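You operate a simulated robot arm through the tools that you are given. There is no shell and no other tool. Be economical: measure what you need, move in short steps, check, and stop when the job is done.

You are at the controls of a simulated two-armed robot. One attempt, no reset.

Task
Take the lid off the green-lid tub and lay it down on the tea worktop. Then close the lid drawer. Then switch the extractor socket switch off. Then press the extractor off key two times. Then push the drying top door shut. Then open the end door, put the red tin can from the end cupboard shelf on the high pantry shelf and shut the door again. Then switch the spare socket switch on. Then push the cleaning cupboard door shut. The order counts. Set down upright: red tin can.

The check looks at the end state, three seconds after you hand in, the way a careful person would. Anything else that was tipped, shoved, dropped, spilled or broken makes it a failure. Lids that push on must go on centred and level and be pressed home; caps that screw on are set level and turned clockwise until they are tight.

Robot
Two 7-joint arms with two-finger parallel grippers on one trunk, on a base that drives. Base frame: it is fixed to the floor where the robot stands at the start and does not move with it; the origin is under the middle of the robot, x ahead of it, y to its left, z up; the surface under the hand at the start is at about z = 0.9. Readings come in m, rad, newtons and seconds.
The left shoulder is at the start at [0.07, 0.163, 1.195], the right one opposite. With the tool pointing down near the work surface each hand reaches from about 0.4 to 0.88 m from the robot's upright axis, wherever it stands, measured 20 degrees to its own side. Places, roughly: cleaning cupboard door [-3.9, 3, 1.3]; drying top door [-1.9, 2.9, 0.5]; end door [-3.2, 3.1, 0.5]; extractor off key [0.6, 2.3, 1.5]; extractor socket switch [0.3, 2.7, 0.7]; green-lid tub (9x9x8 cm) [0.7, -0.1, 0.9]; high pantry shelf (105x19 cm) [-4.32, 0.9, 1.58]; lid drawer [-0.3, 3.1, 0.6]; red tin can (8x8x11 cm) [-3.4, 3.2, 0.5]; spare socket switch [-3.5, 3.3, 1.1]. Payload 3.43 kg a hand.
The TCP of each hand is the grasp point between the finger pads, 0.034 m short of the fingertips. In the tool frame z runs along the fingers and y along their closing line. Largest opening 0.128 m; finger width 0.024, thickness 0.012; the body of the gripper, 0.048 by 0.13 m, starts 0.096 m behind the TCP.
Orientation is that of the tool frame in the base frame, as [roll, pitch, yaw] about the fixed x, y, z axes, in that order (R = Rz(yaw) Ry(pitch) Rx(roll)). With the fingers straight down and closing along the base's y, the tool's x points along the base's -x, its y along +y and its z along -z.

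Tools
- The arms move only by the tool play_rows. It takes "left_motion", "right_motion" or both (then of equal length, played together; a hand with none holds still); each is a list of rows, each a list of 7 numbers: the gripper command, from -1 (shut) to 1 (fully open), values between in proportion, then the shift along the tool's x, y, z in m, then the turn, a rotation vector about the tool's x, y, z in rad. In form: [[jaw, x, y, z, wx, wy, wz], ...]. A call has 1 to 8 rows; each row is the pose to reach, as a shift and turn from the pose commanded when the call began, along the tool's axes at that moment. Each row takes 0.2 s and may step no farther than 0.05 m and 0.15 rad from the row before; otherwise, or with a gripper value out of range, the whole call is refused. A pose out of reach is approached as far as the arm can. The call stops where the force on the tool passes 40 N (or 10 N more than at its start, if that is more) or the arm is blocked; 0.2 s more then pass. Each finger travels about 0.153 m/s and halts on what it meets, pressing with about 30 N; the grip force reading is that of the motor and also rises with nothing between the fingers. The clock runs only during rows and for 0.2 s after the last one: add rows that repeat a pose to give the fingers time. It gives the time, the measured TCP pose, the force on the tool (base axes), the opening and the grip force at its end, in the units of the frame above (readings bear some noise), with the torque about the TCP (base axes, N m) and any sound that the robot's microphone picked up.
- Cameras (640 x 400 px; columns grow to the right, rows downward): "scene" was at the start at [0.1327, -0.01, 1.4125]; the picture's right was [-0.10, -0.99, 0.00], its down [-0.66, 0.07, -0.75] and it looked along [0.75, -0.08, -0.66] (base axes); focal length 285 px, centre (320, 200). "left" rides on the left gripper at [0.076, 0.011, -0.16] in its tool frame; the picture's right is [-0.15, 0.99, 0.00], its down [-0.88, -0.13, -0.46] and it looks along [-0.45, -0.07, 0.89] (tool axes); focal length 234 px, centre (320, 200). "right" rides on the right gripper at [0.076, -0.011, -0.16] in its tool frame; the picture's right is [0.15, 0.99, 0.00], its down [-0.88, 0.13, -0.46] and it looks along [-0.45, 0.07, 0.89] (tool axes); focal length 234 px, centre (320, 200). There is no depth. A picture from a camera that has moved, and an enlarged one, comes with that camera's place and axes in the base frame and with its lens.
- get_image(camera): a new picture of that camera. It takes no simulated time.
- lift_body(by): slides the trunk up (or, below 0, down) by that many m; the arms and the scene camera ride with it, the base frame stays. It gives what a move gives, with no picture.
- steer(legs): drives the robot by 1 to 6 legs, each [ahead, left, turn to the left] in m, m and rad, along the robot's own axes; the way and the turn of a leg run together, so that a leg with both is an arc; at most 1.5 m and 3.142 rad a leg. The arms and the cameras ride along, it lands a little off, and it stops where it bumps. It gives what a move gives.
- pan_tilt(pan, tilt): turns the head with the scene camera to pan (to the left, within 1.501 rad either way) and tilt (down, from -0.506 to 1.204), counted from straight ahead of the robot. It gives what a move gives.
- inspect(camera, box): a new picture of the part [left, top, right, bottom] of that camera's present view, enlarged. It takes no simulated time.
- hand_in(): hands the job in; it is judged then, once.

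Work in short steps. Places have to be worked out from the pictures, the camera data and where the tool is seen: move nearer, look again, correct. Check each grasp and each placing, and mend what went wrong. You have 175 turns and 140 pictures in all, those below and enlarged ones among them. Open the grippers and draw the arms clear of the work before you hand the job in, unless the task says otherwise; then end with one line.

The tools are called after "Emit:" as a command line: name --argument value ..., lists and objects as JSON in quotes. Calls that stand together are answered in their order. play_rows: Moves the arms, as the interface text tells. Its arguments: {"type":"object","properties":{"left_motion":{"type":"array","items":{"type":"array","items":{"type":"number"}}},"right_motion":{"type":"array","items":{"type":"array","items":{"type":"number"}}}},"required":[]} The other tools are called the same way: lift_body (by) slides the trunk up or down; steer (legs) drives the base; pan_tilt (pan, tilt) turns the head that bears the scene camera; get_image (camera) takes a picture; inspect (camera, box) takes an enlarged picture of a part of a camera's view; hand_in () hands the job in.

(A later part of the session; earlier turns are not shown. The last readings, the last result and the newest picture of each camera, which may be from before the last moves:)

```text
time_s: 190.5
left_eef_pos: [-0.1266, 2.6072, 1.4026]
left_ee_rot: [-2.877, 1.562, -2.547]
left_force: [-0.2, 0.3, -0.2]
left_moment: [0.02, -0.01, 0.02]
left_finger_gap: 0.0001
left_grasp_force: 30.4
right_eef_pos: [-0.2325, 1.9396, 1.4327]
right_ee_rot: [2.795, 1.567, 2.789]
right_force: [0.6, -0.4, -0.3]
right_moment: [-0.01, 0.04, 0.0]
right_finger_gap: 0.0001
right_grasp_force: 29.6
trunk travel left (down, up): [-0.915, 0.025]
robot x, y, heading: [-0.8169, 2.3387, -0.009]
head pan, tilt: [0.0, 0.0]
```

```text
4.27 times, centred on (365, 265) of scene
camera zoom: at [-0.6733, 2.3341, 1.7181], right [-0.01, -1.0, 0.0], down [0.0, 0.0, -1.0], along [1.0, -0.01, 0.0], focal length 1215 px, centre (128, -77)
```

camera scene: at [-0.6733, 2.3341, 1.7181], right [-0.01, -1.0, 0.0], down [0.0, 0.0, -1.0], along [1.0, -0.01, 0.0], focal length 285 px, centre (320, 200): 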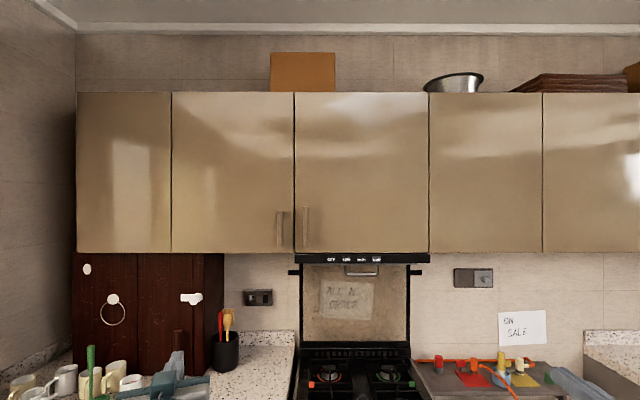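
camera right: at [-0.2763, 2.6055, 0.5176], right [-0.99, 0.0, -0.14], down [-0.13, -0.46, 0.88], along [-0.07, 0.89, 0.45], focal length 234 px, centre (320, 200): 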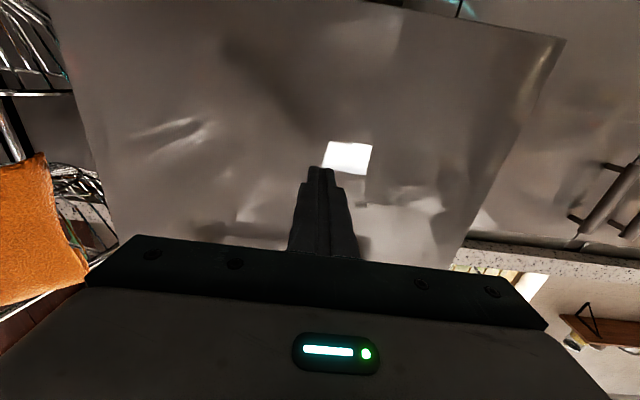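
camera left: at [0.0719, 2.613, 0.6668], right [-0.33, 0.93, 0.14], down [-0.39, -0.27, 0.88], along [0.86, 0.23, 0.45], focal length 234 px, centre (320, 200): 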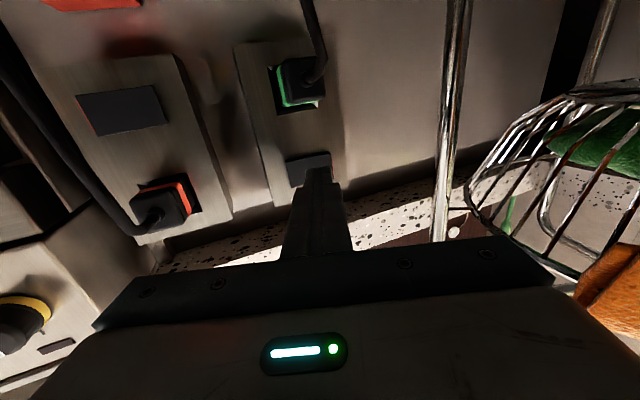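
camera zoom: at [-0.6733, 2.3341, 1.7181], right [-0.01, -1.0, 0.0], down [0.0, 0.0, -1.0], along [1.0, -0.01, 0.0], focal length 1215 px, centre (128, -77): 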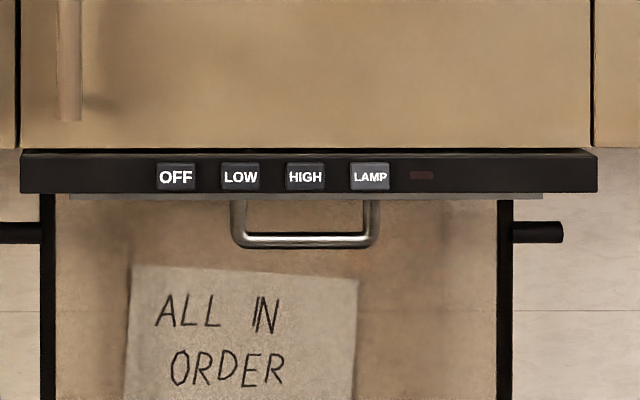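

OFF key at roughly (0.6, 2.271, 1.453), assuming the hood front at x≈0.6. I bring the left hand across to y≈2.27 and up, pointing straight ahead, still far from the hood.

Emit:
play_rows --left_motion '[[-1, -0.006, -0.04, -0.015, 0.05, 0, 0], [-1, -0.012, -0.08, -0.03, 0.1, 0, 0], [-1, -0.018, -0.12, -0.045, 0.15, 0, 0], [-1, -0.025, -0.16, -0.06, 0.2, 0, 0], [-1, -0.032, -0.2, -0.075, 0.25, 0, 0], [-1, -0.038, -0.24, -0.09, 0.3, 0, 0], [-1, -0.044, -0.28, -0.105, 0.35, 0, 0], [-1, -0.05, -0.318, -0.117, 0.35, 0, 0]]'

Emit:
steer --legs '[[0.45, 0, 0.009]]'

Emit:
get_image --camera "scene"

Emit:
get_image --camera "left"

```text
time_s: 192.5
left_eef_pos: [-0.1155, 2.311, 1.4454]
left_ee_rot: [1.407, 1.5, 1.453]
left_force: [0.0, 0.1, -0.5]
left_moment: [0.0, -0.01, -0.01]
left_finger_gap: 0.0002
left_grasp_force: 30.6
right_eef_pos: [-0.2331, 1.9397, 1.4323]
right_ee_rot: [3.097, 1.568, 3.093]
right_force: [-0.1, -0.4, -0.4]
right_moment: [0.02, -0.01, -0.02]
right_finger_gap: 0.0
right_grasp_force: 29.4
trunk travel left (down, up): [-0.915, 0.025]
robot x, y, heading: [-0.8129, 2.3333, -0.007]
head pan, tilt: [0.0, 0.0]
stopped in row 8 (left hand): the arm was blocked; the commanded pose is now the measured one
```

```text
time_s: 195.2
left_eef_pos: [0.3337, 2.3114, 1.4454]
left_ee_rot: [1.422, 1.5, 1.475]
left_force: [0.6, -0.1, 0.3]
left_moment: [-0.02, -0.02, -0.02]
left_finger_gap: 0.0002
left_grasp_force: 30.0
right_eef_pos: [0.2185, 1.9405, 1.4319]
right_ee_rot: [2.609, 1.569, 2.608]
right_force: [0.7, 0.0, -0.4]
right_moment: [-0.02, -0.02, 0.0]
right_finger_gap: 0.0001
right_grasp_force: 29.7
trunk travel left (down, up): [-0.915, 0.025]
robot x, y, heading: [-0.3625, 2.336, 0.001]
head pan, tilt: [0.0, 0.0]
```

```text
57 pictures are left
camera scene: at [-0.2241, 2.3332, 1.7183], right [0.0, -1.0, 0.0], down [0.0, 0.0, -1.0], along [1.0, 0.0, 0.0], focal length 285 px, centre (320, 200)
```

scene: 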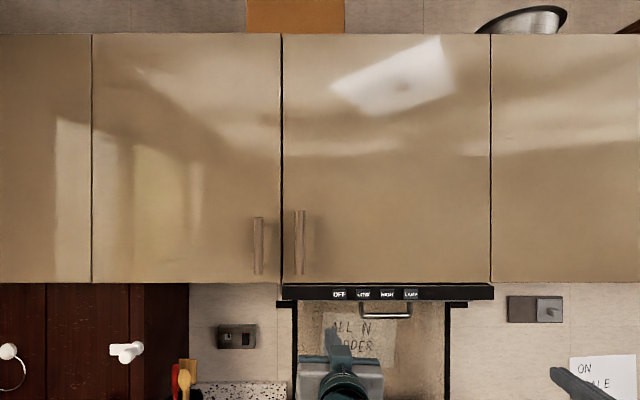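

```text
56 pictures are left
camera left: at [0.1745, 2.3192, 1.3695], right [-0.05, 0.97, 0.22], down [-0.45, -0.22, 0.86], along [0.89, -0.05, 0.45], focal length 234 px, centre (320, 200)
```

left: 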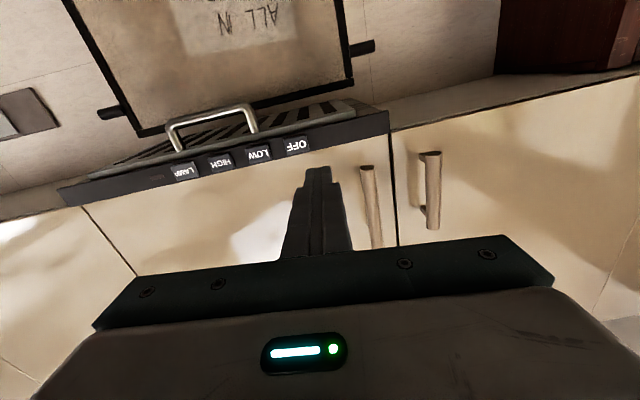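

Parallax gives OFF at (0.578, 2.274, 1.457); the fingertip is at (0.368, 2.313, 1.446). I drive right 0.05 and ahead 0.15, then re-measure.

Emit:
steer --legs '[[0.14, -0.05, 0]]'

Emit:
get_image --camera "left"

Emit:
pan_tilt --pan 0 --tilt 0.35

Emit:
inspect --camera "scene" --box '[260, 160, 420, 270]'

```text
time_s: 196.6
left_eef_pos: [0.4714, 2.2629, 1.4459]
left_ee_rot: [1.404, 1.5, 1.454]
left_force: [-1.0, -0.3, -0.2]
left_moment: [-0.01, 0.06, -0.03]
left_finger_gap: 0.0
left_grasp_force: 29.8
right_eef_pos: [0.3564, 1.8923, 1.4331]
right_ee_rot: [-0.221, 1.571, -0.22]
right_force: [0.0, 0.0, 0.1]
right_moment: [0.0, 0.02, 0.0]
right_finger_gap: 0.0
right_grasp_force: 29.7
trunk travel left (down, up): [-0.915, 0.025]
robot x, y, heading: [-0.2244, 2.2853, 0.002]
head pan, tilt: [0.0, 0.0]
```

```text
55 pictures are left
camera left: at [0.3123, 2.2706, 1.3699], right [-0.05, 0.97, 0.22], down [-0.46, -0.22, 0.86], along [0.89, -0.05, 0.46], focal length 234 px, centre (320, 200)
```

left: 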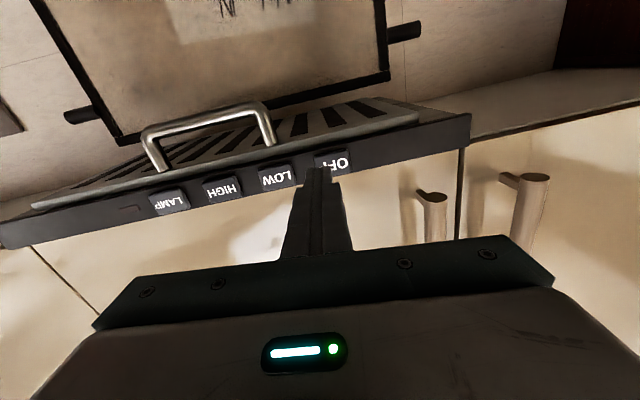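

```text
time_s: 197.4
left_eef_pos: [0.475, 2.2609, 1.4453]
left_ee_rot: [1.439, 1.499, 1.491]
left_force: [-0.8, 0.7, -0.1]
left_moment: [0.01, -0.02, 0.0]
left_finger_gap: 0.0
left_grasp_force: 30.3
right_eef_pos: [0.3594, 1.8905, 1.4314]
right_ee_rot: [2.797, 1.567, 2.799]
right_force: [0.6, -0.3, 0.5]
right_moment: [-0.05, -0.02, 0.02]
right_finger_gap: 0.0
right_grasp_force: 29.9
trunk travel left (down, up): [-0.915, 0.025]
robot x, y, heading: [-0.2193, 2.2855, 0.002]
head pan, tilt: [0.0, 0.351]
```

```text
3.64 times, centred on (340, 215) of scene
camera zoom: at [-0.0796, 2.2828, 1.6856], right [0.0, -1.0, 0.0], down [-0.34, 0.0, -0.94], along [0.94, 0.0, -0.34], focal length 1036 px, centre (247, 146)
```

zoom: 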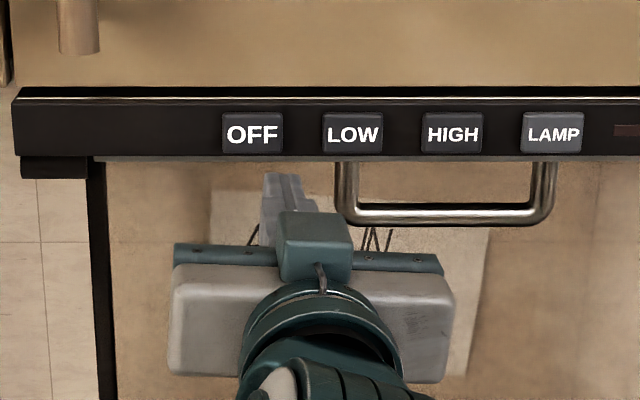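

OFF is at (0.567, 2.279, 1.461); tip at (0.509, 2.263, 1.446). Align, then press once and come back.

Emit:
play_rows --left_motion '[[-1, -0.008, 0.007, 0, 0, 0, 0], [-1, -0.015, 0.013, 0.01, 0, 0, 0], [-1, -0.015, 0.013, 0.03, 0, 0, 0], [-1, -0.015, 0.013, 0.045, 0, 0, 0]]'

Emit:
inspect --camera "scene" --box '[260, 160, 420, 270]'

```text
time_s: 198.4
left_eef_pos: [0.526, 2.2964, 1.4521]
left_ee_rot: [1.446, 1.46, 1.526]
left_force: [-0.1, 0.2, -0.6]
left_moment: [-0.01, -0.03, -0.02]
left_finger_gap: 0.0
left_grasp_force: 29.9
right_eef_pos: [0.3586, 1.8913, 1.4317]
right_ee_rot: [2.901, 1.566, 2.902]
right_force: [0.1, 0.7, -0.1]
right_moment: [0.0, 0.01, 0.02]
right_finger_gap: 0.0
right_grasp_force: 30.0
trunk travel left (down, up): [-0.915, 0.025]
robot x, y, heading: [-0.2231, 2.2825, -0.001]
head pan, tilt: [0.0, 0.351]
```

```text
3.64 times, centred on (340, 215) of scene
camera zoom: at [-0.0803, 2.2836, 1.6856], right [0.0, -1.0, 0.0], down [-0.34, 0.0, -0.94], along [0.94, 0.0, -0.34], focal length 1036 px, centre (247, 146)
```

zoom: 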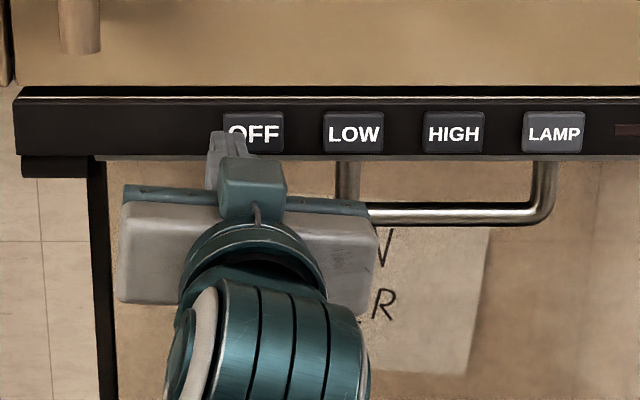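

The hand drifted 0.02 too far left and 0.008 low. Step back slightly and correct.

Emit:
play_rows --left_motion '[[-1, 0, 0, -0.015, 0, 0, 0], [-1, -0.004, -0.01, -0.015, 0, 0, 0], [-1, -0.009, -0.02, -0.015, 0, 0, 0], [-1, -0.009, -0.02, -0.015, 0, 0, 0]]'

```text
time_s: 199.6
left_eef_pos: [0.5181, 2.2918, 1.4599]
left_ee_rot: [1.367, 1.435, 1.479]
left_force: [0.1, 0.6, 0.0]
left_moment: [-0.01, 0.01, 0.0]
left_finger_gap: 0.0
left_grasp_force: 30.5
right_eef_pos: [0.3587, 1.8916, 1.4315]
right_ee_rot: [2.952, 1.569, 2.953]
right_force: [-0.5, 0.3, 0.2]
right_moment: [-0.01, -0.02, 0.0]
right_finger_gap: 0.0
right_grasp_force: 30.1
trunk travel left (down, up): [-0.915, 0.025]
robot x, y, heading: [-0.2235, 2.2866, 0.002]
head pan, tilt: [0.0, 0.351]
stopped in row 4 (left hand): the arm was blocked; the commanded pose is now the measured one
```

The arm is at its limit sideways; I shift the base right 0.017 instead.

Emit:
steer --legs '[[-0.01, -0.017, 0]]'

Emit:
inspect --camera "scene" --box '[260, 160, 420, 270]'

```text
time_s: 200.4
left_eef_pos: [0.5105, 2.2814, 1.4598]
left_ee_rot: [1.39, 1.441, 1.503]
left_force: [-0.4, 0.6, -0.1]
left_moment: [-0.02, -0.01, -0.1]
left_finger_gap: 0.0
left_grasp_force: 30.1
right_eef_pos: [0.3515, 1.8798, 1.4314]
right_ee_rot: [-2.601, 1.566, -2.597]
right_force: [-0.7, -0.1, -0.1]
right_moment: [0.02, -0.03, -0.09]
right_finger_gap: 0.0
right_grasp_force: 30.4
trunk travel left (down, up): [-0.915, 0.025]
robot x, y, heading: [-0.2332, 2.2697, -0.003]
head pan, tilt: [0.0, 0.351]
```

```text
3.64 times, centred on (340, 215) of scene
camera zoom: at [-0.0869, 2.2729, 1.6853], right [0.0, -1.0, 0.0], down [-0.35, 0.0, -0.94], along [0.94, 0.0, -0.35], focal length 1036 px, centre (247, 146)
```

zoom: 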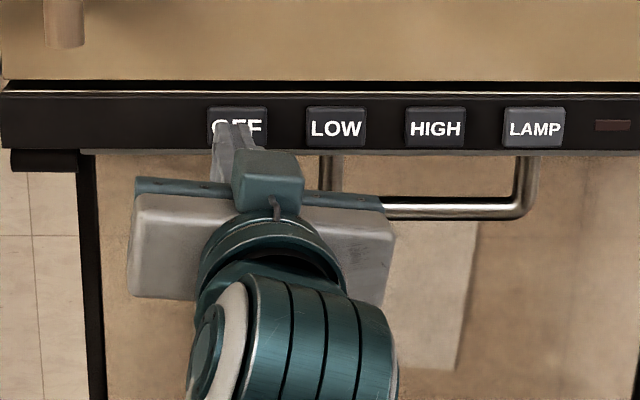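

Tip is 2–3 cm in front of the OFF key and within it. Press in small steps.

Emit:
play_rows --left_motion '[[-1, 0, -0.002, 0.012, 0, 0, 0], [-1, 0, -0.003, 0.02, 0, 0, 0], [-1, 0, -0.003, 0.026, 0, 0, 0], [-1, 0, -0.003, 0.031, 0, 0, 0]]'

Emit:
inspect --camera "scene" --box '[260, 160, 420, 270]'

```text
time_s: 201.4
left_eef_pos: [0.5372, 2.2808, 1.4564]
left_ee_rot: [1.378, 1.409, 1.497]
left_force: [-26.9, -11.4, -12.3]
left_moment: [0.02, 0.54, -0.47]
left_finger_gap: 0.0001
left_grasp_force: 29.9
right_eef_pos: [0.3439, 1.8724, 1.4337]
right_ee_rot: [1.313, 1.566, 1.314]
right_force: [0.4, 0.2, -0.1]
right_moment: [0.01, -0.03, -0.01]
right_finger_gap: 0.0
right_grasp_force: 29.5
trunk travel left (down, up): [-0.915, 0.025]
robot x, y, heading: [-0.2331, 2.2693, -0.003]
head pan, tilt: [0.0, 0.351]
heard: click
```

```text
3.64 times, centred on (340, 215) of scene
camera zoom: at [-0.0963, 2.2638, 1.6859], right [0.0, -1.0, 0.0], down [-0.34, 0.0, -0.94], along [0.94, 0.0, -0.34], focal length 1036 px, centre (247, 146)
```

zoom: 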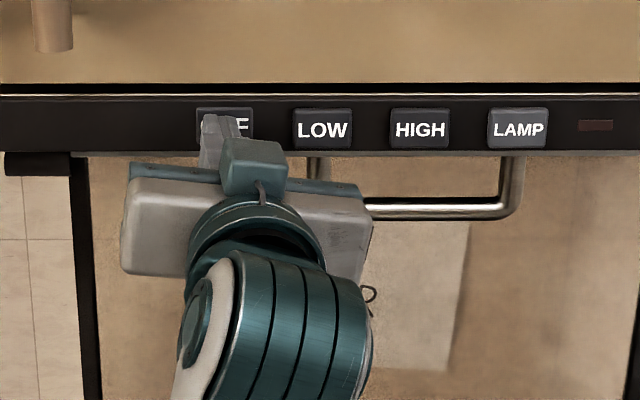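

One click heard. Release by backing the hand 2 cm, then look at the state before the second press.

Emit:
play_rows --left_motion '[[-1, 0, 0, -0.015, 0, 0, 0], [-1, 0, 0, -0.03, 0, 0, 0], [-1, 0, 0, -0.03, 0, 0, 0], [-1, 0, 0, -0.03, 0, 0, 0]]'

Emit:
inspect --camera "scene" --box '[260, 160, 420, 270]'

```text
time_s: 202.6
left_eef_pos: [0.5232, 2.3152, 1.4671]
left_ee_rot: [1.25, 1.374, 1.424]
left_force: [-0.8, -0.4, 0.0]
left_moment: [-0.01, 0.01, -0.02]
left_finger_gap: 0.0
left_grasp_force: 29.8
right_eef_pos: [0.3486, 1.876, 1.4324]
right_ee_rot: [-2.987, 1.567, -2.985]
right_force: [-0.3, 0.1, -0.4]
right_moment: [0.0, -0.01, -0.03]
right_finger_gap: 0.0
right_grasp_force: 30.1
trunk travel left (down, up): [-0.915, 0.025]
robot x, y, heading: [-0.2348, 2.2689, -0.003]
head pan, tilt: [0.0, 0.351]
stopped in row 4 (left hand): the arm was blocked; the commanded pose is now the measured one
```

```text
3.64 times, centred on (340, 215) of scene
camera zoom: at [-0.0901, 2.2684, 1.6856], right [0.0, -1.0, 0.0], down [-0.34, 0.0, -0.94], along [0.94, 0.0, -0.34], focal length 1036 px, centre (247, 146)
```

zoom: 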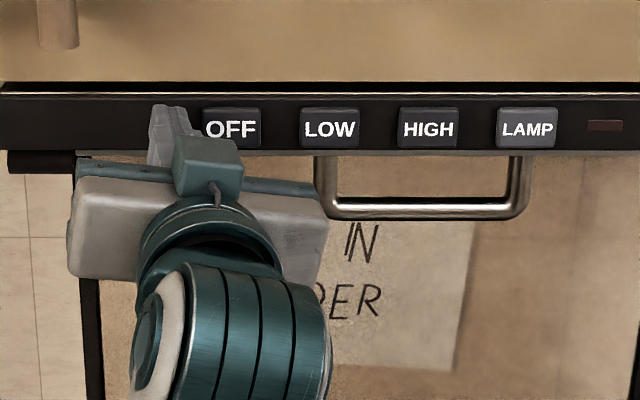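

The key is released, but this arm pose is at its limit. I back off, turn the base 0.3 right so the key lies on the left arm's own side, then bring the hand back.

Emit:
steer --legs '[[-0.17, 0, 0], [0, 0, -0.3]]'

```text
time_s: 205.0
left_eef_pos: [0.3356, 2.0889, 1.4651]
left_ee_rot: [1.255, 1.375, 1.132]
left_force: [1.0, -0.3, -0.3]
left_moment: [0.02, -0.04, -0.02]
left_finger_gap: 0.0
left_grasp_force: 30.1
right_eef_pos: [0.0379, 1.7212, 1.4321]
right_ee_rot: [2.939, 1.569, 2.641]
right_force: [0.2, 0.1, -0.2]
right_moment: [0.03, -0.02, 0.0]
right_finger_gap: 0.0
right_grasp_force: 29.7
trunk travel left (down, up): [-0.915, 0.025]
robot x, y, heading: [-0.4025, 2.2704, -0.302]
head pan, tilt: [0.0, 0.351]
```

Now bring the left hand square before the OFF key, a few cm off.

Emit:
play_rows --left_motion '[[-1, 0.008, 0.034, 0.01, -0.02, 0.012, -0.03], [-1, 0.016, 0.068, 0.025, -0.04, 0.024, -0.06], [-1, 0.024, 0.102, 0.045, -0.06, 0.036, -0.09], [-1, 0.033, 0.136, 0.065, -0.08, 0.048, -0.12], [-1, 0.041, 0.17, 0.085, -0.1, 0.06, -0.15], [-1, 0.0488, 0.202, 0.108, -0.1215, 0.0717, -0.1806]]'

Emit:
inspect --camera "scene" --box '[330, 130, 530, 270]'

Emit:
get_image --camera "left"

```text
time_s: 206.4
left_eef_pos: [0.4691, 2.2827, 1.4623]
left_ee_rot: [2.422, 1.57, 2.42]
left_force: [0.8, 0.3, -0.4]
left_moment: [0.03, 0.02, 0.0]
left_finger_gap: 0.0001
left_grasp_force: 29.5
right_eef_pos: [0.0391, 1.7224, 1.4317]
right_ee_rot: [3.1, 1.566, 2.801]
right_force: [-0.3, -0.5, -0.3]
right_moment: [-0.01, -0.01, 0.01]
right_finger_gap: 0.0002
right_grasp_force: 30.0
trunk travel left (down, up): [-0.915, 0.025]
robot x, y, heading: [-0.4041, 2.2729, -0.301]
head pan, tilt: [0.0, 0.351]
```

```text
2.86 times, centred on (430, 200) of scene
camera zoom: at [-0.264, 2.2252, 1.6856], right [-0.3, -0.95, 0.0], down [-0.33, 0.1, -0.94], along [0.9, -0.28, -0.34], focal length 814 px, centre (6, 200)
```

zoom: 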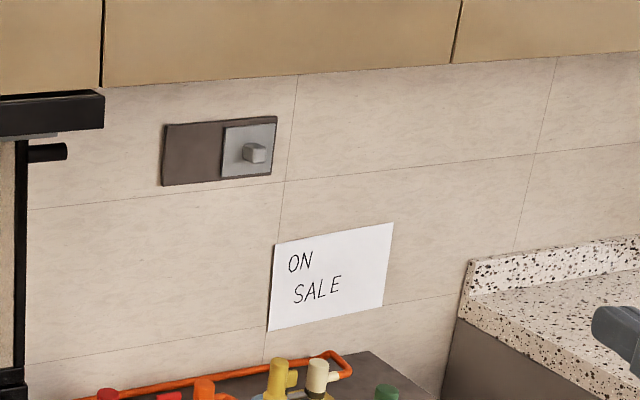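

```text
48 pictures are left
camera left: at [0.3101, 2.2937, 1.3865], right [0.0, 0.99, 0.15], down [-0.46, -0.13, 0.88], along [0.89, -0.07, 0.45], focal length 234 px, centre (320, 200)
```

left: 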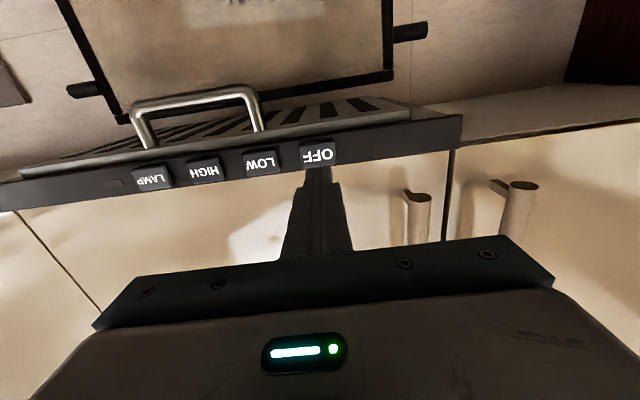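

Perfectly in line with OFF. Press the second time: advance until the click.

Emit:
play_rows --left_motion '[[-1, 0, -0.002, 0.02, 0, 0, 0], [-1, 0, -0.002, 0.04, 0, 0, 0], [-1, 0, -0.002, 0.055, 0, 0, 0], [-1, 0, -0.002, 0.063, 0, 0, 0], [-1, 0, -0.002, 0.069, 0, 0, 0], [-1, 0, -0.002, 0.074, 0, 0, 0]]'

Emit:
play_rows --left_motion '[[-1, 0, 0, -0.02, 0, 0, 0], [-1, 0, 0, -0.04, 0, 0, 0], [-1, 0, 0, -0.07, 0, 0, 0]]'

Emit:
get_image --camera "left"

```text
time_s: 207.8
left_eef_pos: [0.5369, 2.2791, 1.4624]
left_ee_rot: [1.472, 1.571, 1.47]
left_force: [-25.3, 1.0, -9.5]
left_moment: [0.02, 0.35, 0.02]
left_finger_gap: 0.0
left_grasp_force: 30.0
right_eef_pos: [0.0323, 1.7199, 1.4341]
right_ee_rot: [1.054, 1.568, 0.756]
right_force: [-0.2, 0.4, 0.1]
right_moment: [-0.04, 0.01, -0.03]
right_finger_gap: 0.0
right_grasp_force: 30.0
trunk travel left (down, up): [-0.915, 0.025]
robot x, y, heading: [-0.402, 2.27, -0.3]
head pan, tilt: [0.0, 0.351]
heard: click
```

```text
time_s: 208.6
left_eef_pos: [0.471, 2.2775, 1.4626]
left_ee_rot: [0.568, 1.568, 0.565]
left_force: [0.1, 0.4, 0.2]
left_moment: [-0.02, -0.02, 0.01]
left_finger_gap: 0.0
left_grasp_force: 30.1
right_eef_pos: [0.0353, 1.7207, 1.4321]
right_ee_rot: [2.223, 1.57, 1.924]
right_force: [-0.5, 0.2, 0.6]
right_moment: [-0.01, -0.02, -0.01]
right_finger_gap: 0.0001
right_grasp_force: 30.3
trunk travel left (down, up): [-0.915, 0.025]
robot x, y, heading: [-0.3999, 2.2667, -0.304]
head pan, tilt: [0.0, 0.351]
```

```text
47 pictures are left
camera left: at [0.3129, 2.2886, 1.3877], right [0.0, 0.99, 0.15], down [-0.46, -0.13, 0.88], along [0.89, -0.07, 0.45], focal length 234 px, centre (320, 200)
```

left: 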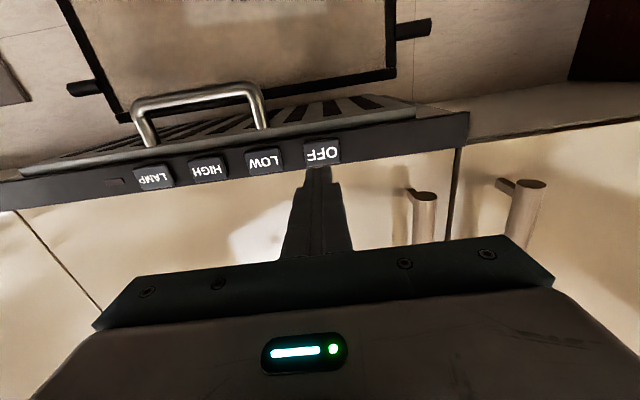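

Second click heard: the key was pressed twice. Next the drying door: it is hinged at its west side, about (-1.98, 3.14), open ~70°. I tuck the left hand, drive back west past it and turn to face north-east.

Emit:
play_rows --left_motion '[[-1, 0, 0, -0.03, 0.05, 0, 0], [-1, 0, 0, -0.06, 0.1, 0, 0], [-1, 0, 0, -0.09, 0.15, 0, 0], [-1, 0, 0, -0.12, 0.2, 0, 0], [-1, 0, 0, -0.15, 0.25, 0, 0], [-1, 0, 0, -0.19, 0.3, 0, 0]]'

Emit:
steer --legs '[[-0.1, 0, 0.304], [-1.45, 0, 0], [-0.27, -0.1, 0], [0, 0, 0.95]]'

Emit:
pan_tilt --pan 0.2 --tilt 0.85

Emit:
get_image --camera "scene"

```text
time_s: 210.0
left_eef_pos: [0.2799, 2.2784, 1.4628]
left_ee_rot: [1.079, 1.57, 0.774]
left_force: [0.2, 0.1, -0.5]
left_moment: [0.0, 0.0, 0.0]
left_finger_gap: 0.0
left_grasp_force: 29.7
right_eef_pos: [0.0369, 1.7208, 1.4331]
right_ee_rot: [2.769, 1.57, 2.469]
right_force: [0.5, 0.1, 0.2]
right_moment: [-0.04, 0.02, 0.02]
right_finger_gap: 0.0
right_grasp_force: 30.4
trunk travel left (down, up): [-0.915, 0.025]
robot x, y, heading: [-0.4006, 2.2696, -0.299]
head pan, tilt: [0.0, 0.351]
```

```text
time_s: 222.3
left_eef_pos: [-2.0474, 2.8179, 1.4636]
left_ee_rot: [1.445, 1.569, 2.421]
left_force: [0.4, -0.7, 0.0]
left_moment: [-0.04, -0.01, -0.02]
left_finger_gap: 0.0002
left_grasp_force: 30.1
right_eef_pos: [-1.5855, 2.4216, 1.4308]
right_ee_rot: [2.707, 1.566, -2.599]
right_force: [-0.6, 0.5, -0.4]
right_moment: [0.01, 0.01, -0.01]
right_finger_gap: 0.0002
right_grasp_force: 30.1
trunk travel left (down, up): [-0.915, 0.025]
robot x, y, heading: [-2.2395, 2.1637, 0.978]
head pan, tilt: [0.0, 0.351]
```

```text
time_s: 223.2
left_eef_pos: [-2.0482, 2.8165, 1.4634]
left_ee_rot: [1.405, 1.569, 2.381]
left_force: [-0.4, -0.3, -0.6]
left_moment: [-0.03, 0.01, -0.01]
left_finger_gap: 0.0002
left_grasp_force: 30.1
right_eef_pos: [-1.5843, 2.4216, 1.4322]
right_ee_rot: [2.784, 1.567, -2.521]
right_force: [0.0, -0.2, 0.1]
right_moment: [0.0, 0.0, -0.03]
right_finger_gap: 0.0
right_grasp_force: 30.1
trunk travel left (down, up): [-0.915, 0.025]
robot x, y, heading: [-2.2375, 2.1584, 0.976]
head pan, tilt: [0.201, 0.85]
```

```text
46 pictures are left
camera scene: at [-2.1788, 2.2736, 1.6421], right [0.92, -0.38, 0.0], down [-0.29, -0.69, -0.66], along [0.25, 0.61, -0.75], focal length 285 px, centre (320, 200)
```

scene: 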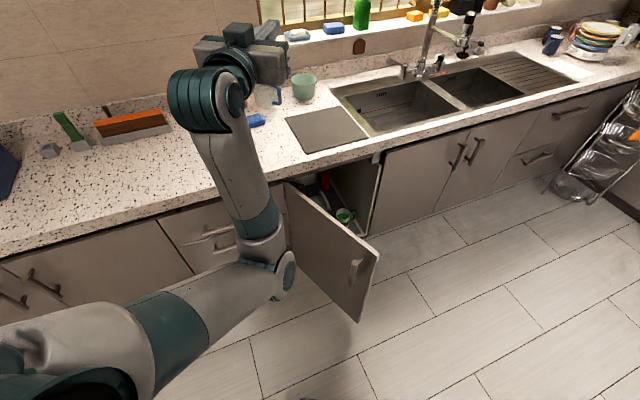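

Door measured: hinge (-2.0, 3.06), free edge (-1.83, 2.634), z 0.27–0.83. I set the base to heading 0.6 at about (-2.39, 2.12) so the left fist meets the door well out from the hinge, then lower the trunk.

Emit:
steer --legs '[[0, 0, -0.376], [-0.153, 0.056, 0]]'

Emit:
lift_body --by -0.4

Emit:
lift_body --by -0.4

Emit:
lift_body --by -0.1

Emit:
pan_tilt --pan 0.3 --tilt 0.4

Emit:
get_image --camera "scene"

```text
time_s: 225.8
left_eef_pos: [-1.9692, 2.6614, 1.4604]
left_ee_rot: [2.317, 1.567, 2.907]
left_force: [0.7, 0.0, -0.2]
left_moment: [0.01, -0.03, 0.06]
left_finger_gap: 0.0
left_grasp_force: 30.4
right_eef_pos: [-1.6877, 2.1226, 1.4311]
right_ee_rot: [2.804, 1.567, -2.884]
right_force: [0.4, 0.4, 0.6]
right_moment: [0.02, -0.03, 0.0]
right_finger_gap: 0.0003
right_grasp_force: 30.4
trunk travel left (down, up): [-0.915, 0.025]
robot x, y, heading: [-2.3935, 2.1198, 0.595]
head pan, tilt: [0.201, 0.85]
```

```text
time_s: 229.7
left_eef_pos: [-1.9688, 2.6724, 1.0503]
left_ee_rot: [2.855, 1.553, -2.823]
left_force: [0.3, 0.2, 0.1]
left_moment: [-0.03, -0.02, -0.04]
left_finger_gap: 0.0002
left_grasp_force: 30.0
right_eef_pos: [-1.6804, 2.1386, 1.0183]
right_ee_rot: [2.263, 1.543, 2.876]
right_force: [-0.2, -0.9, -0.5]
right_moment: [0.02, -0.03, 0.01]
right_finger_gap: 0.0001
right_grasp_force: 30.2
trunk travel left (down, up): [-0.515, 0.425]
robot x, y, heading: [-2.3935, 2.1195, 0.606]
head pan, tilt: [0.201, 0.85]
```

```text
time_s: 233.5
left_eef_pos: [-1.9734, 2.6601, 0.6603]
left_ee_rot: [2.087, 1.562, 2.682]
left_force: [-0.5, 0.5, 0.2]
left_moment: [0.01, 0.03, 0.02]
left_finger_gap: 0.0
left_grasp_force: 29.9
right_eef_pos: [-1.6913, 2.1221, 0.6251]
right_ee_rot: [2.018, 1.556, 2.62]
right_force: [0.3, 0.8, -0.1]
right_moment: [-0.02, 0.01, -0.02]
right_finger_gap: 0.0
right_grasp_force: 29.9
trunk travel left (down, up): [-0.115, 0.825]
robot x, y, heading: [-2.3957, 2.1215, 0.597]
head pan, tilt: [0.201, 0.85]
```

```text
time_s: 234.8
left_eef_pos: [-1.9732, 2.6603, 0.5626]
left_ee_rot: [1.498, 1.569, 2.089]
left_force: [-0.4, 0.0, -0.5]
left_moment: [-0.02, 0.01, -0.04]
left_finger_gap: 0.0
left_grasp_force: 30.3
right_eef_pos: [-1.6908, 2.1199, 0.5318]
right_ee_rot: [2.86, 1.567, -2.826]
right_force: [1.2, -0.7, -0.6]
right_moment: [0.04, 0.01, -0.01]
right_finger_gap: 0.0
right_grasp_force: 30.0
trunk travel left (down, up): [-0.015, 0.925]
robot x, y, heading: [-2.3934, 2.125, 0.589]
head pan, tilt: [0.201, 0.85]
```

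```text
time_s: 235.7
left_eef_pos: [-1.9738, 2.6602, 0.5622]
left_ee_rot: [1.576, 1.569, 2.17]
left_force: [0.2, 0.9, 0.0]
left_moment: [0.02, 0.04, 0.0]
left_finger_gap: 0.0
left_grasp_force: 30.2
right_eef_pos: [-1.6906, 2.1214, 0.5324]
right_ee_rot: [2.788, 1.567, -2.899]
right_force: [0.5, -0.3, 0.2]
right_moment: [-0.04, 0.0, -0.02]
right_finger_gap: 0.0
right_grasp_force: 30.7
trunk travel left (down, up): [-0.015, 0.925]
robot x, y, heading: [-2.3902, 2.1233, 0.596]
head pan, tilt: [0.3, 0.4]
```

```text
45 pictures are left
camera scene: at [-2.2943, 2.2206, 0.7811], right [0.78, -0.63, 0.0], down [-0.24, -0.3, -0.92], along [0.58, 0.72, -0.39], focal length 285 px, centre (320, 200)
```

scene: 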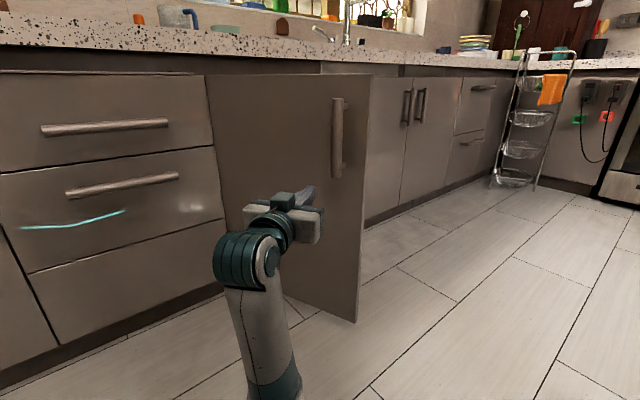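

The fist faces the door's outer side. Push: drive north-east.

Emit:
steer --legs '[[0.3, 0.09, 0]]'

Emit:
get_image --camera "scene"

```text
time_s: 237.8
left_eef_pos: [-1.7762, 2.9, 0.563]
left_ee_rot: [1.549, 1.571, 2.139]
left_force: [0.5, -0.1, -0.2]
left_moment: [-0.01, -0.01, 0.0]
left_finger_gap: 0.0002
left_grasp_force: 29.9
right_eef_pos: [-1.4941, 2.3604, 0.5321]
right_ee_rot: [2.799, 1.568, -2.89]
right_force: [-0.2, -0.2, 0.5]
right_moment: [-0.02, -0.02, 0.04]
right_finger_gap: 0.0
right_grasp_force: 30.2
trunk travel left (down, up): [-0.015, 0.925]
robot x, y, heading: [-2.1938, 2.3618, 0.593]
head pan, tilt: [0.3, 0.4]
```

```text
44 pictures are left
camera scene: at [-2.0983, 2.4608, 0.7811], right [0.78, -0.63, 0.0], down [-0.24, -0.3, -0.92], along [0.58, 0.72, -0.39], focal length 285 px, centre (320, 200)
```

scene: 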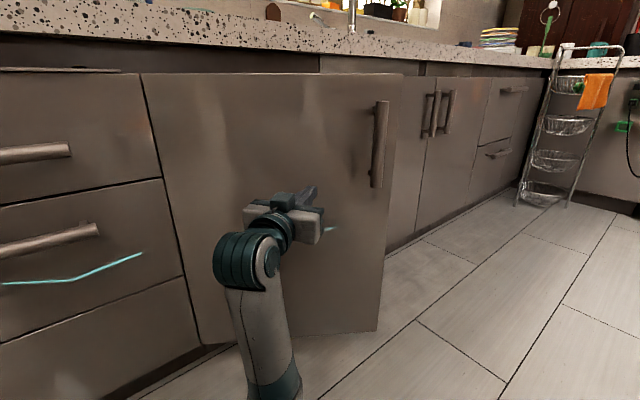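

Door closing well. Drive another bit, then finish with the arm.

Emit:
steer --legs '[[0.11, 0.08, 0]]'

Emit:
play_rows --left_motion '[[-1, 0, 0.01, 0.01, 0, 0, 0], [-1, 0, 0.02, 0.02, 0, 0, 0], [-1, 0, 0.03, 0.03, 0, 0, 0], [-1, 0, 0.04, 0.035, 0, 0, 0], [-1, 0, 0.05, 0.04, 0, 0, 0], [-1, 0, 0.06, 0.045, 0, 0, 0]]'

Emit:
get_image --camera "scene"

```text
time_s: 239.1
left_eef_pos: [-1.7289, 3.0256, 0.5618]
left_ee_rot: [1.576, 1.568, 2.167]
left_force: [-0.3, -0.3, 0.0]
left_moment: [0.0, 0.01, -0.03]
left_finger_gap: 0.0002
left_grasp_force: 29.8
right_eef_pos: [-1.4478, 2.4857, 0.5324]
right_ee_rot: [2.781, 1.566, -2.909]
right_force: [0.2, -0.6, 0.5]
right_moment: [0.03, 0.0, 0.02]
right_finger_gap: 0.0001
right_grasp_force: 30.1
trunk travel left (down, up): [-0.015, 0.925]
robot x, y, heading: [-2.1529, 2.4897, 0.587]
head pan, tilt: [0.3, 0.4]
```

```text
time_s: 240.3
left_eef_pos: [-1.7211, 3.0824, 0.5628]
left_ee_rot: [1.954, 1.567, 2.529]
left_force: [-2.7, -5.1, 0.1]
left_moment: [-0.05, 0.0, -0.02]
left_finger_gap: 0.0003
left_grasp_force: 30.3
right_eef_pos: [-1.4493, 2.4842, 0.5328]
right_ee_rot: [2.766, 1.569, -2.925]
right_force: [0.0, 1.0, 0.6]
right_moment: [0.01, -0.01, -0.01]
right_finger_gap: 0.0
right_grasp_force: 29.9
trunk travel left (down, up): [-0.015, 0.925]
robot x, y, heading: [-2.1488, 2.4889, 0.59]
head pan, tilt: [0.3, 0.4]
stopped in row 6 (left hand): the force on the tool passed its limit at 52 N (the readings are from after the stop); the commanded pose is now the measured one
```

```text
43 pictures are left
camera scene: at [-2.0517, 2.5864, 0.7813], right [0.78, -0.63, 0.0], down [-0.25, -0.3, -0.92], along [0.58, 0.72, -0.39], focal length 285 px, centre (320, 200)
```

scene: 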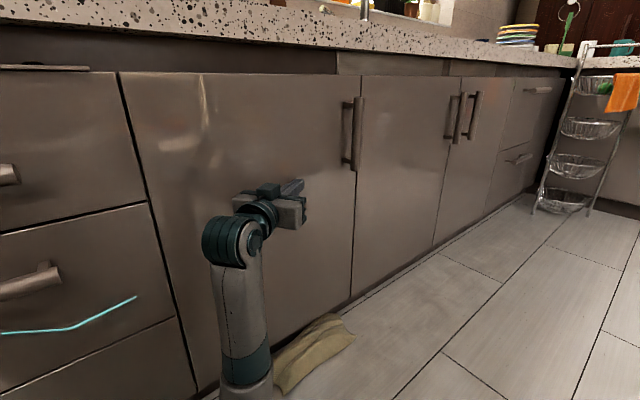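

The drying door is shut flush. Now back off, face north and move west to the end door at x≈-3.2.

Emit:
steer --legs '[[-0.319, -0.208, 0], [0, 0, 0.98], [0, 0.8, 0]]'

Emit:
lift_body --by 0.35

Emit:
pan_tilt --pan 0.1 --tilt 0.45

Emit:
get_image --camera "scene"

```text
time_s: 249.1
left_eef_pos: [-3.3302, 2.851, 0.5608]
left_ee_rot: [2.275, 1.567, -2.485]
left_force: [0.5, 0.5, 0.4]
left_moment: [-0.04, -0.04, 0.0]
left_finger_gap: 0.0
left_grasp_force: 30.2
right_eef_pos: [-2.6847, 2.7237, 0.5324]
right_ee_rot: [2.798, 1.568, -1.948]
right_force: [-0.9, -0.6, 0.8]
right_moment: [0.04, -0.03, -0.01]
right_finger_gap: 0.0
right_grasp_force: 29.6
trunk travel left (down, up): [-0.015, 0.925]
robot x, y, heading: [-3.0978, 2.1551, 1.536]
head pan, tilt: [0.3, 0.4]
```

```text
time_s: 252.5
left_eef_pos: [-3.3305, 2.8512, 0.9118]
left_ee_rot: [2.308, 1.568, -2.452]
left_force: [-0.5, -0.1, -1.1]
left_moment: [0.01, 0.01, -0.01]
left_finger_gap: 0.0002
left_grasp_force: 29.9
right_eef_pos: [-2.6854, 2.7233, 0.8815]
right_ee_rot: [2.814, 1.567, -1.931]
right_force: [0.4, 1.2, -1.0]
right_moment: [0.01, 0.01, 0.01]
right_finger_gap: 0.0
right_grasp_force: 30.3
trunk travel left (down, up): [-0.365, 0.575]
robot x, y, heading: [-3.0976, 2.1548, 1.537]
head pan, tilt: [0.3, 0.4]
```

```text
time_s: 253.3
left_eef_pos: [-3.3298, 2.8511, 0.9106]
left_ee_rot: [2.29, 1.566, -2.468]
left_force: [-0.6, -1.0, 0.9]
left_moment: [-0.01, 0.01, -0.01]
left_finger_gap: 0.0004
left_grasp_force: 29.7
right_eef_pos: [-2.6858, 2.7234, 0.8813]
right_ee_rot: [2.825, 1.566, -1.918]
right_force: [-0.4, 0.3, 0.5]
right_moment: [0.01, 0.01, -0.02]
right_finger_gap: 0.0
right_grasp_force: 30.1
trunk travel left (down, up): [-0.365, 0.575]
robot x, y, heading: [-3.0981, 2.153, 1.535]
head pan, tilt: [0.099, 0.45]
```

```text
42 pictures are left
camera scene: at [-3.1027, 2.2957, 1.1265], right [1.0, 0.07, 0.0], down [0.03, -0.43, -0.9], along [-0.06, 0.9, -0.44], focal length 285 px, centre (320, 200)
```

scene: 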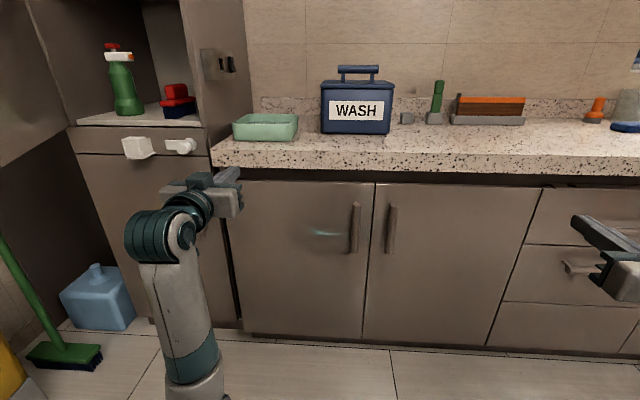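

End door located: hinge at x≈-3.43, vertical handle bar at (-3.045, 3.03), z 0.59–0.755. I line the left hand up in front of the handle with open fingers.

Emit:
steer --legs '[[0.08, -0.305, 0.035]]'

Emit:
lift_body --by -0.24

Emit:
play_rows --left_motion '[[-0.5, 0, 0, 0, 0, 0, 0], [0, 0, 0, 0, 0, 0, 0], [0.2, 0, 0, 0, 0, 0, 0], [0.2, 0, 0, 0, 0, 0, 0]]'

Emit:
get_image --camera "left"

Emit:
get_image --camera "scene"

```text
time_s: 255.4
left_eef_pos: [-3.0506, 2.9153, 0.9112]
left_ee_rot: [2.219, 1.568, -2.501]
left_force: [0.0, 0.4, 0.1]
left_moment: [-0.01, 0.02, 0.0]
left_finger_gap: 0.0002
left_grasp_force: 30.0
right_eef_pos: [-2.4014, 2.8121, 0.8812]
right_ee_rot: [2.657, 1.566, -2.049]
right_force: [0.2, -0.2, -0.2]
right_moment: [0.03, -0.01, 0.03]
right_finger_gap: 0.0
right_grasp_force: 30.1
trunk travel left (down, up): [-0.365, 0.575]
robot x, y, heading: [-2.7914, 2.2301, 1.57]
head pan, tilt: [0.099, 0.45]
```

```text
time_s: 257.9
left_eef_pos: [-3.0504, 2.9147, 0.6715]
left_ee_rot: [2.276, 1.566, -2.447]
left_force: [0.6, 0.0, 0.2]
left_moment: [-0.01, 0.04, -0.02]
left_finger_gap: 0.0
left_grasp_force: 29.7
right_eef_pos: [-2.4007, 2.8122, 0.6418]
right_ee_rot: [2.833, 1.568, -1.874]
right_force: [-0.9, 0.8, 1.0]
right_moment: [0.01, -0.03, 0.0]
right_finger_gap: 0.0
right_grasp_force: 30.2
trunk travel left (down, up): [-0.125, 0.815]
robot x, y, heading: [-2.7924, 2.2274, 1.574]
head pan, tilt: [0.099, 0.45]
```

```text
time_s: 258.9
left_eef_pos: [-3.051, 2.9155, 0.6715]
left_ee_rot: [2.298, 1.567, -2.424]
left_force: [0.5, 0.5, -0.2]
left_moment: [-0.02, 0.0, 0.0]
left_finger_gap: 0.0768
left_grasp_force: 0.1
right_eef_pos: [-2.4013, 2.8109, 0.6422]
right_ee_rot: [2.804, 1.568, -1.904]
right_force: [-0.2, -0.7, 0.4]
right_moment: [0.03, 0.05, 0.01]
right_finger_gap: 0.0002
right_grasp_force: 30.1
trunk travel left (down, up): [-0.125, 0.815]
robot x, y, heading: [-2.7907, 2.2275, 1.573]
head pan, tilt: [0.099, 0.45]
```

```text
41 pictures are left
camera left: at [-3.0627, 2.7554, 0.5963], right [-0.99, 0.01, 0.15], down [0.13, -0.46, 0.88], along [0.08, 0.89, 0.45], focal length 234 px, centre (320, 200)
```

left: 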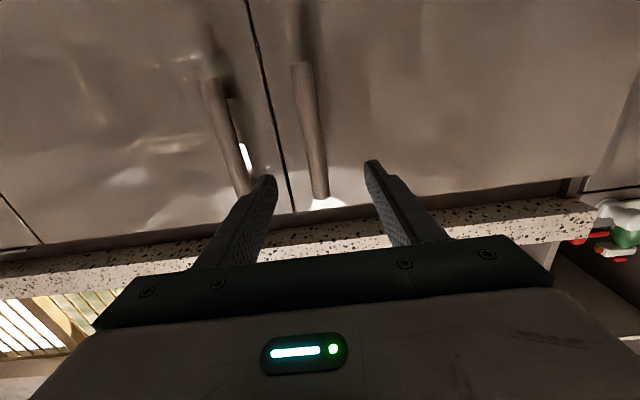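

```text
40 pictures are left
camera scene: at [-2.8027, 2.3696, 0.8865], right [0.99, 0.1, 0.0], down [0.04, -0.43, -0.9], along [-0.09, 0.9, -0.44], focal length 285 px, centre (320, 200)
```

scene: 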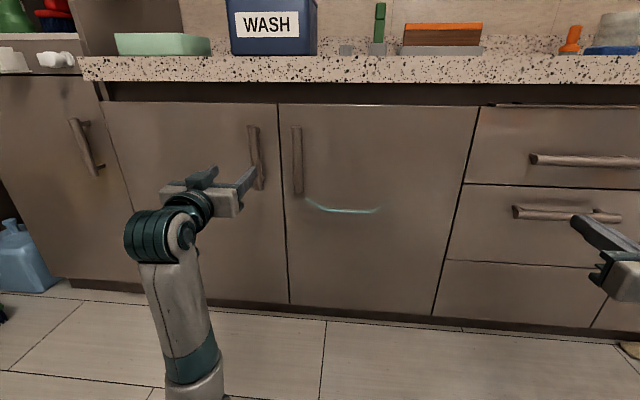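

The handle bar stands between the fingers; triangulated at (-3.039, 3.067). Advance 0.13 with a 0.012 side correction and grip it.

Emit:
play_rows --left_motion '[[0.2, 0, -0.006, 0.03, 0, 0, 0], [0.2, 0, -0.012, 0.06, 0, 0, 0], [0.2, 0, -0.012, 0.09, 0, 0, 0], [0.2, 0, -0.012, 0.115, 0, 0, 0], [0.2, 0, -0.012, 0.13, 0, 0, 0], [-0.6, 0, -0.012, 0.13, 0, 0, 0], [-1, 0, -0.012, 0.13, 0, 0, 0], [-1, 0, -0.012, 0.13, 0, 0, 0]]'

```text
time_s: 260.7
left_eef_pos: [-3.0409, 3.046, 0.6708]
left_ee_rot: [2.491, 1.566, -2.225]
left_force: [-18.2, 3.2, 2.2]
left_moment: [-0.51, 0.04, 0.34]
left_finger_gap: 0.0246
left_grasp_force: 45.2
right_eef_pos: [-2.4035, 2.8118, 0.6425]
right_ee_rot: [-2.949, 1.567, -1.371]
right_force: [-0.7, -0.3, -0.1]
right_moment: [-0.01, -0.02, -0.01]
right_finger_gap: 0.0
right_grasp_force: 29.5
trunk travel left (down, up): [-0.125, 0.815]
robot x, y, heading: [-2.7921, 2.2268, 1.575]
head pan, tilt: [0.099, 0.45]
```

Handle gripped. Pull the door open along its arc, about 35°.

Emit:
play_rows --left_motion '[[-1, 0, 0.0043, -0.0298, 0.04, 0, 0], [-1, 0, 0.0109, -0.0591, 0.08, 0, 0], [-1, 0, 0.0197, -0.0879, 0.12, 0, 0], [-1, 0, 0.0307, -0.1159, 0.16, 0, 0], [-1, 0, 0.0438, -0.143, 0.2, 0, 0], [-1, 0, 0.0589, -0.169, 0.24, 0, 0], [-1, 0, 0.076, -0.1938, 0.28, 0, 0], [-1, 0, 0.0949, -0.2172, 0.32, 0, 0]]'

Emit:
get_image --camera "scene"

```text
time_s: 262.5
left_eef_pos: [-3.1361, 2.83, 0.6707]
left_ee_rot: [2.658, 1.566, -2.382]
left_force: [-20.3, 15.0, 6.7]
left_moment: [-0.34, 0.12, 0.61]
left_finger_gap: 0.0247
left_grasp_force: 45.1
right_eef_pos: [-2.4015, 2.8125, 0.6418]
right_ee_rot: [-3.037, 1.569, -1.462]
right_force: [0.8, 0.5, 1.0]
right_moment: [0.04, 0.0, 0.0]
right_finger_gap: 0.0001
right_grasp_force: 30.1
trunk travel left (down, up): [-0.125, 0.815]
robot x, y, heading: [-2.7934, 2.2264, 1.567]
head pan, tilt: [0.099, 0.45]
```

```text
39 pictures are left
camera scene: at [-2.8035, 2.3701, 0.8864], right [0.99, 0.1, 0.0], down [0.05, -0.43, -0.9], along [-0.09, 0.9, -0.44], focal length 285 px, centre (320, 200)
```

scene: 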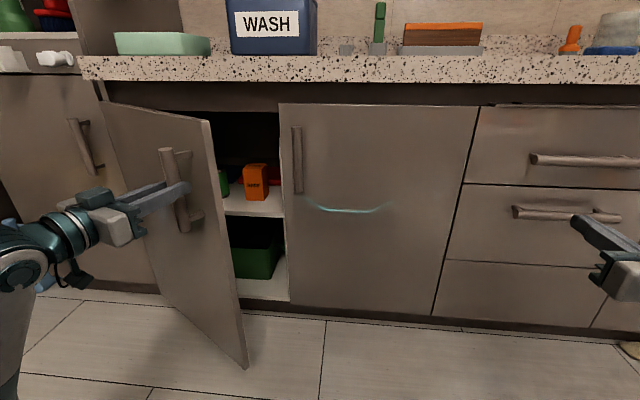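

The door is open about 40°. I release the handle, come round the free edge and will sweep the door open from the inside with the closed hand.

Emit:
play_rows --left_motion '[[-0.3, 0, 0, 0, 0, 0, 0], [0.2, 0, 0, 0, 0, 0, 0], [0.2, 0, 0, -0.03, 0, 0, 0], [0.2, 0, 0, -0.07, 0, 0, 0], [-0.5, 0, -0.04, -0.085, 0, 0, 0], [-1, 0, -0.09, -0.08, 0, 0, 0], [-1, 0, -0.14, -0.08, 0, 0, 0], [-1, 0, -0.189, -0.075, 0, 0, 0]]'

Emit:
get_image --camera "scene"

```text
refused: row 6 steps farther than a row can; nothing moved
```

```text
38 pictures are left
camera scene: at [-2.8035, 2.3701, 0.8864], right [0.99, 0.1, 0.0], down [0.05, -0.43, -0.9], along [-0.09, 0.9, -0.44], focal length 285 px, centre (320, 200)
```

scene: 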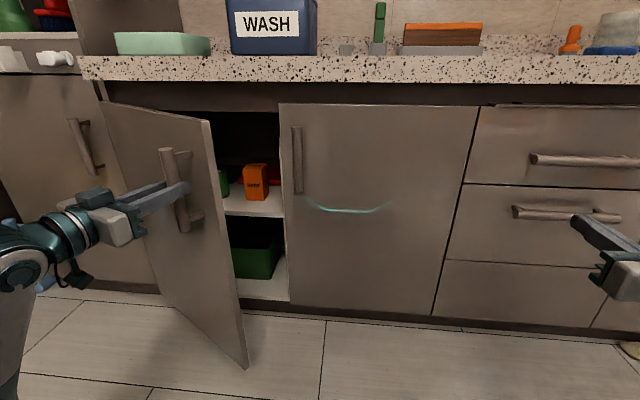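

One step was too long; repeat with finer rows.

Emit:
play_rows --left_motion '[[-0.3, 0, 0, 0, 0, 0, 0], [0.2, 0, 0, 0, 0, 0, 0], [0.2, 0, 0, -0.03, 0, 0, 0], [0.2, 0, 0, -0.07, 0, 0, 0], [-0.3, 0, -0.04, -0.08, 0, 0, 0], [-1, 0, -0.085, -0.08, 0, 0, 0], [-1, 0, -0.13, -0.08, 0, 0, 0], [-1, 0, -0.175, -0.08, 0, 0, 0]]'

Emit:
play_rows --left_motion '[[-1, 0, -0.02, 0.0, -0.12, 0, 0], [-1, 0, -0.03, 0.0, -0.24, 0, 0], [-1, 0, -0.03, 0.03, -0.36, 0, 0], [-1, 0, -0.03, 0.07, -0.48, 0, 0], [-1, 0, -0.03, 0.11, -0.58, 0, 0], [-1, 0, -0.02, 0.15, -0.6, 0, 0], [-1, 0, -0.01, 0.18, -0.6, 0, 0]]'

Emit:
get_image --camera "scene"

```text
time_s: 264.3
left_eef_pos: [-3.0371, 2.8185, 0.691]
left_ee_rot: [2.583, 1.567, -2.457]
left_force: [0.4, -0.3, -0.3]
left_moment: [-0.02, 0.02, 0.01]
left_finger_gap: 0.0001
left_grasp_force: 30.5
left hand out of reach, approached as far as the arm can: row 5, 6, 7, 8
right_eef_pos: [-2.4021, 2.8121, 0.6415]
right_ee_rot: [2.79, 1.567, -1.914]
right_force: [-0.3, -1.2, 0.1]
right_moment: [-0.02, -0.01, -0.01]
right_finger_gap: 0.0
right_grasp_force: 29.9
trunk travel left (down, up): [-0.125, 0.815]
robot x, y, heading: [-2.7915, 2.2255, 1.575]
head pan, tilt: [0.099, 0.45]
```

```text
time_s: 265.9
left_eef_pos: [-2.9713, 2.9863, 0.6933]
left_ee_rot: [1.982, 1.568, -2.459]
left_force: [0.1, -1.0, 0.0]
left_moment: [-0.01, 0.03, -0.02]
left_finger_gap: 0.0
left_grasp_force: 29.8
left hand out of reach, approached as far as the arm can: row 1, 2, 3
right_eef_pos: [-2.4004, 2.8113, 0.642]
right_ee_rot: [2.802, 1.568, -1.907]
right_force: [-0.1, -0.2, -0.1]
right_moment: [0.0, -0.03, -0.01]
right_finger_gap: 0.0
right_grasp_force: 29.8
trunk travel left (down, up): [-0.125, 0.815]
robot x, y, heading: [-2.7942, 2.2294, 1.575]
head pan, tilt: [0.099, 0.45]
```

```text
37 pictures are left
camera scene: at [-2.8027, 2.3695, 0.8865], right [0.99, 0.1, 0.0], down [0.04, -0.43, -0.9], along [-0.09, 0.9, -0.44], focal length 285 px, centre (320, 200)
```

scene: 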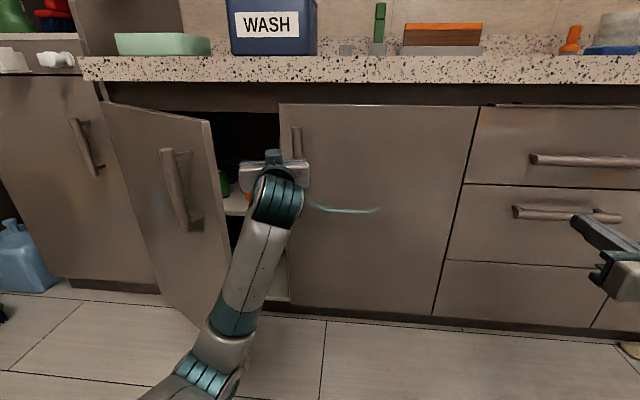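

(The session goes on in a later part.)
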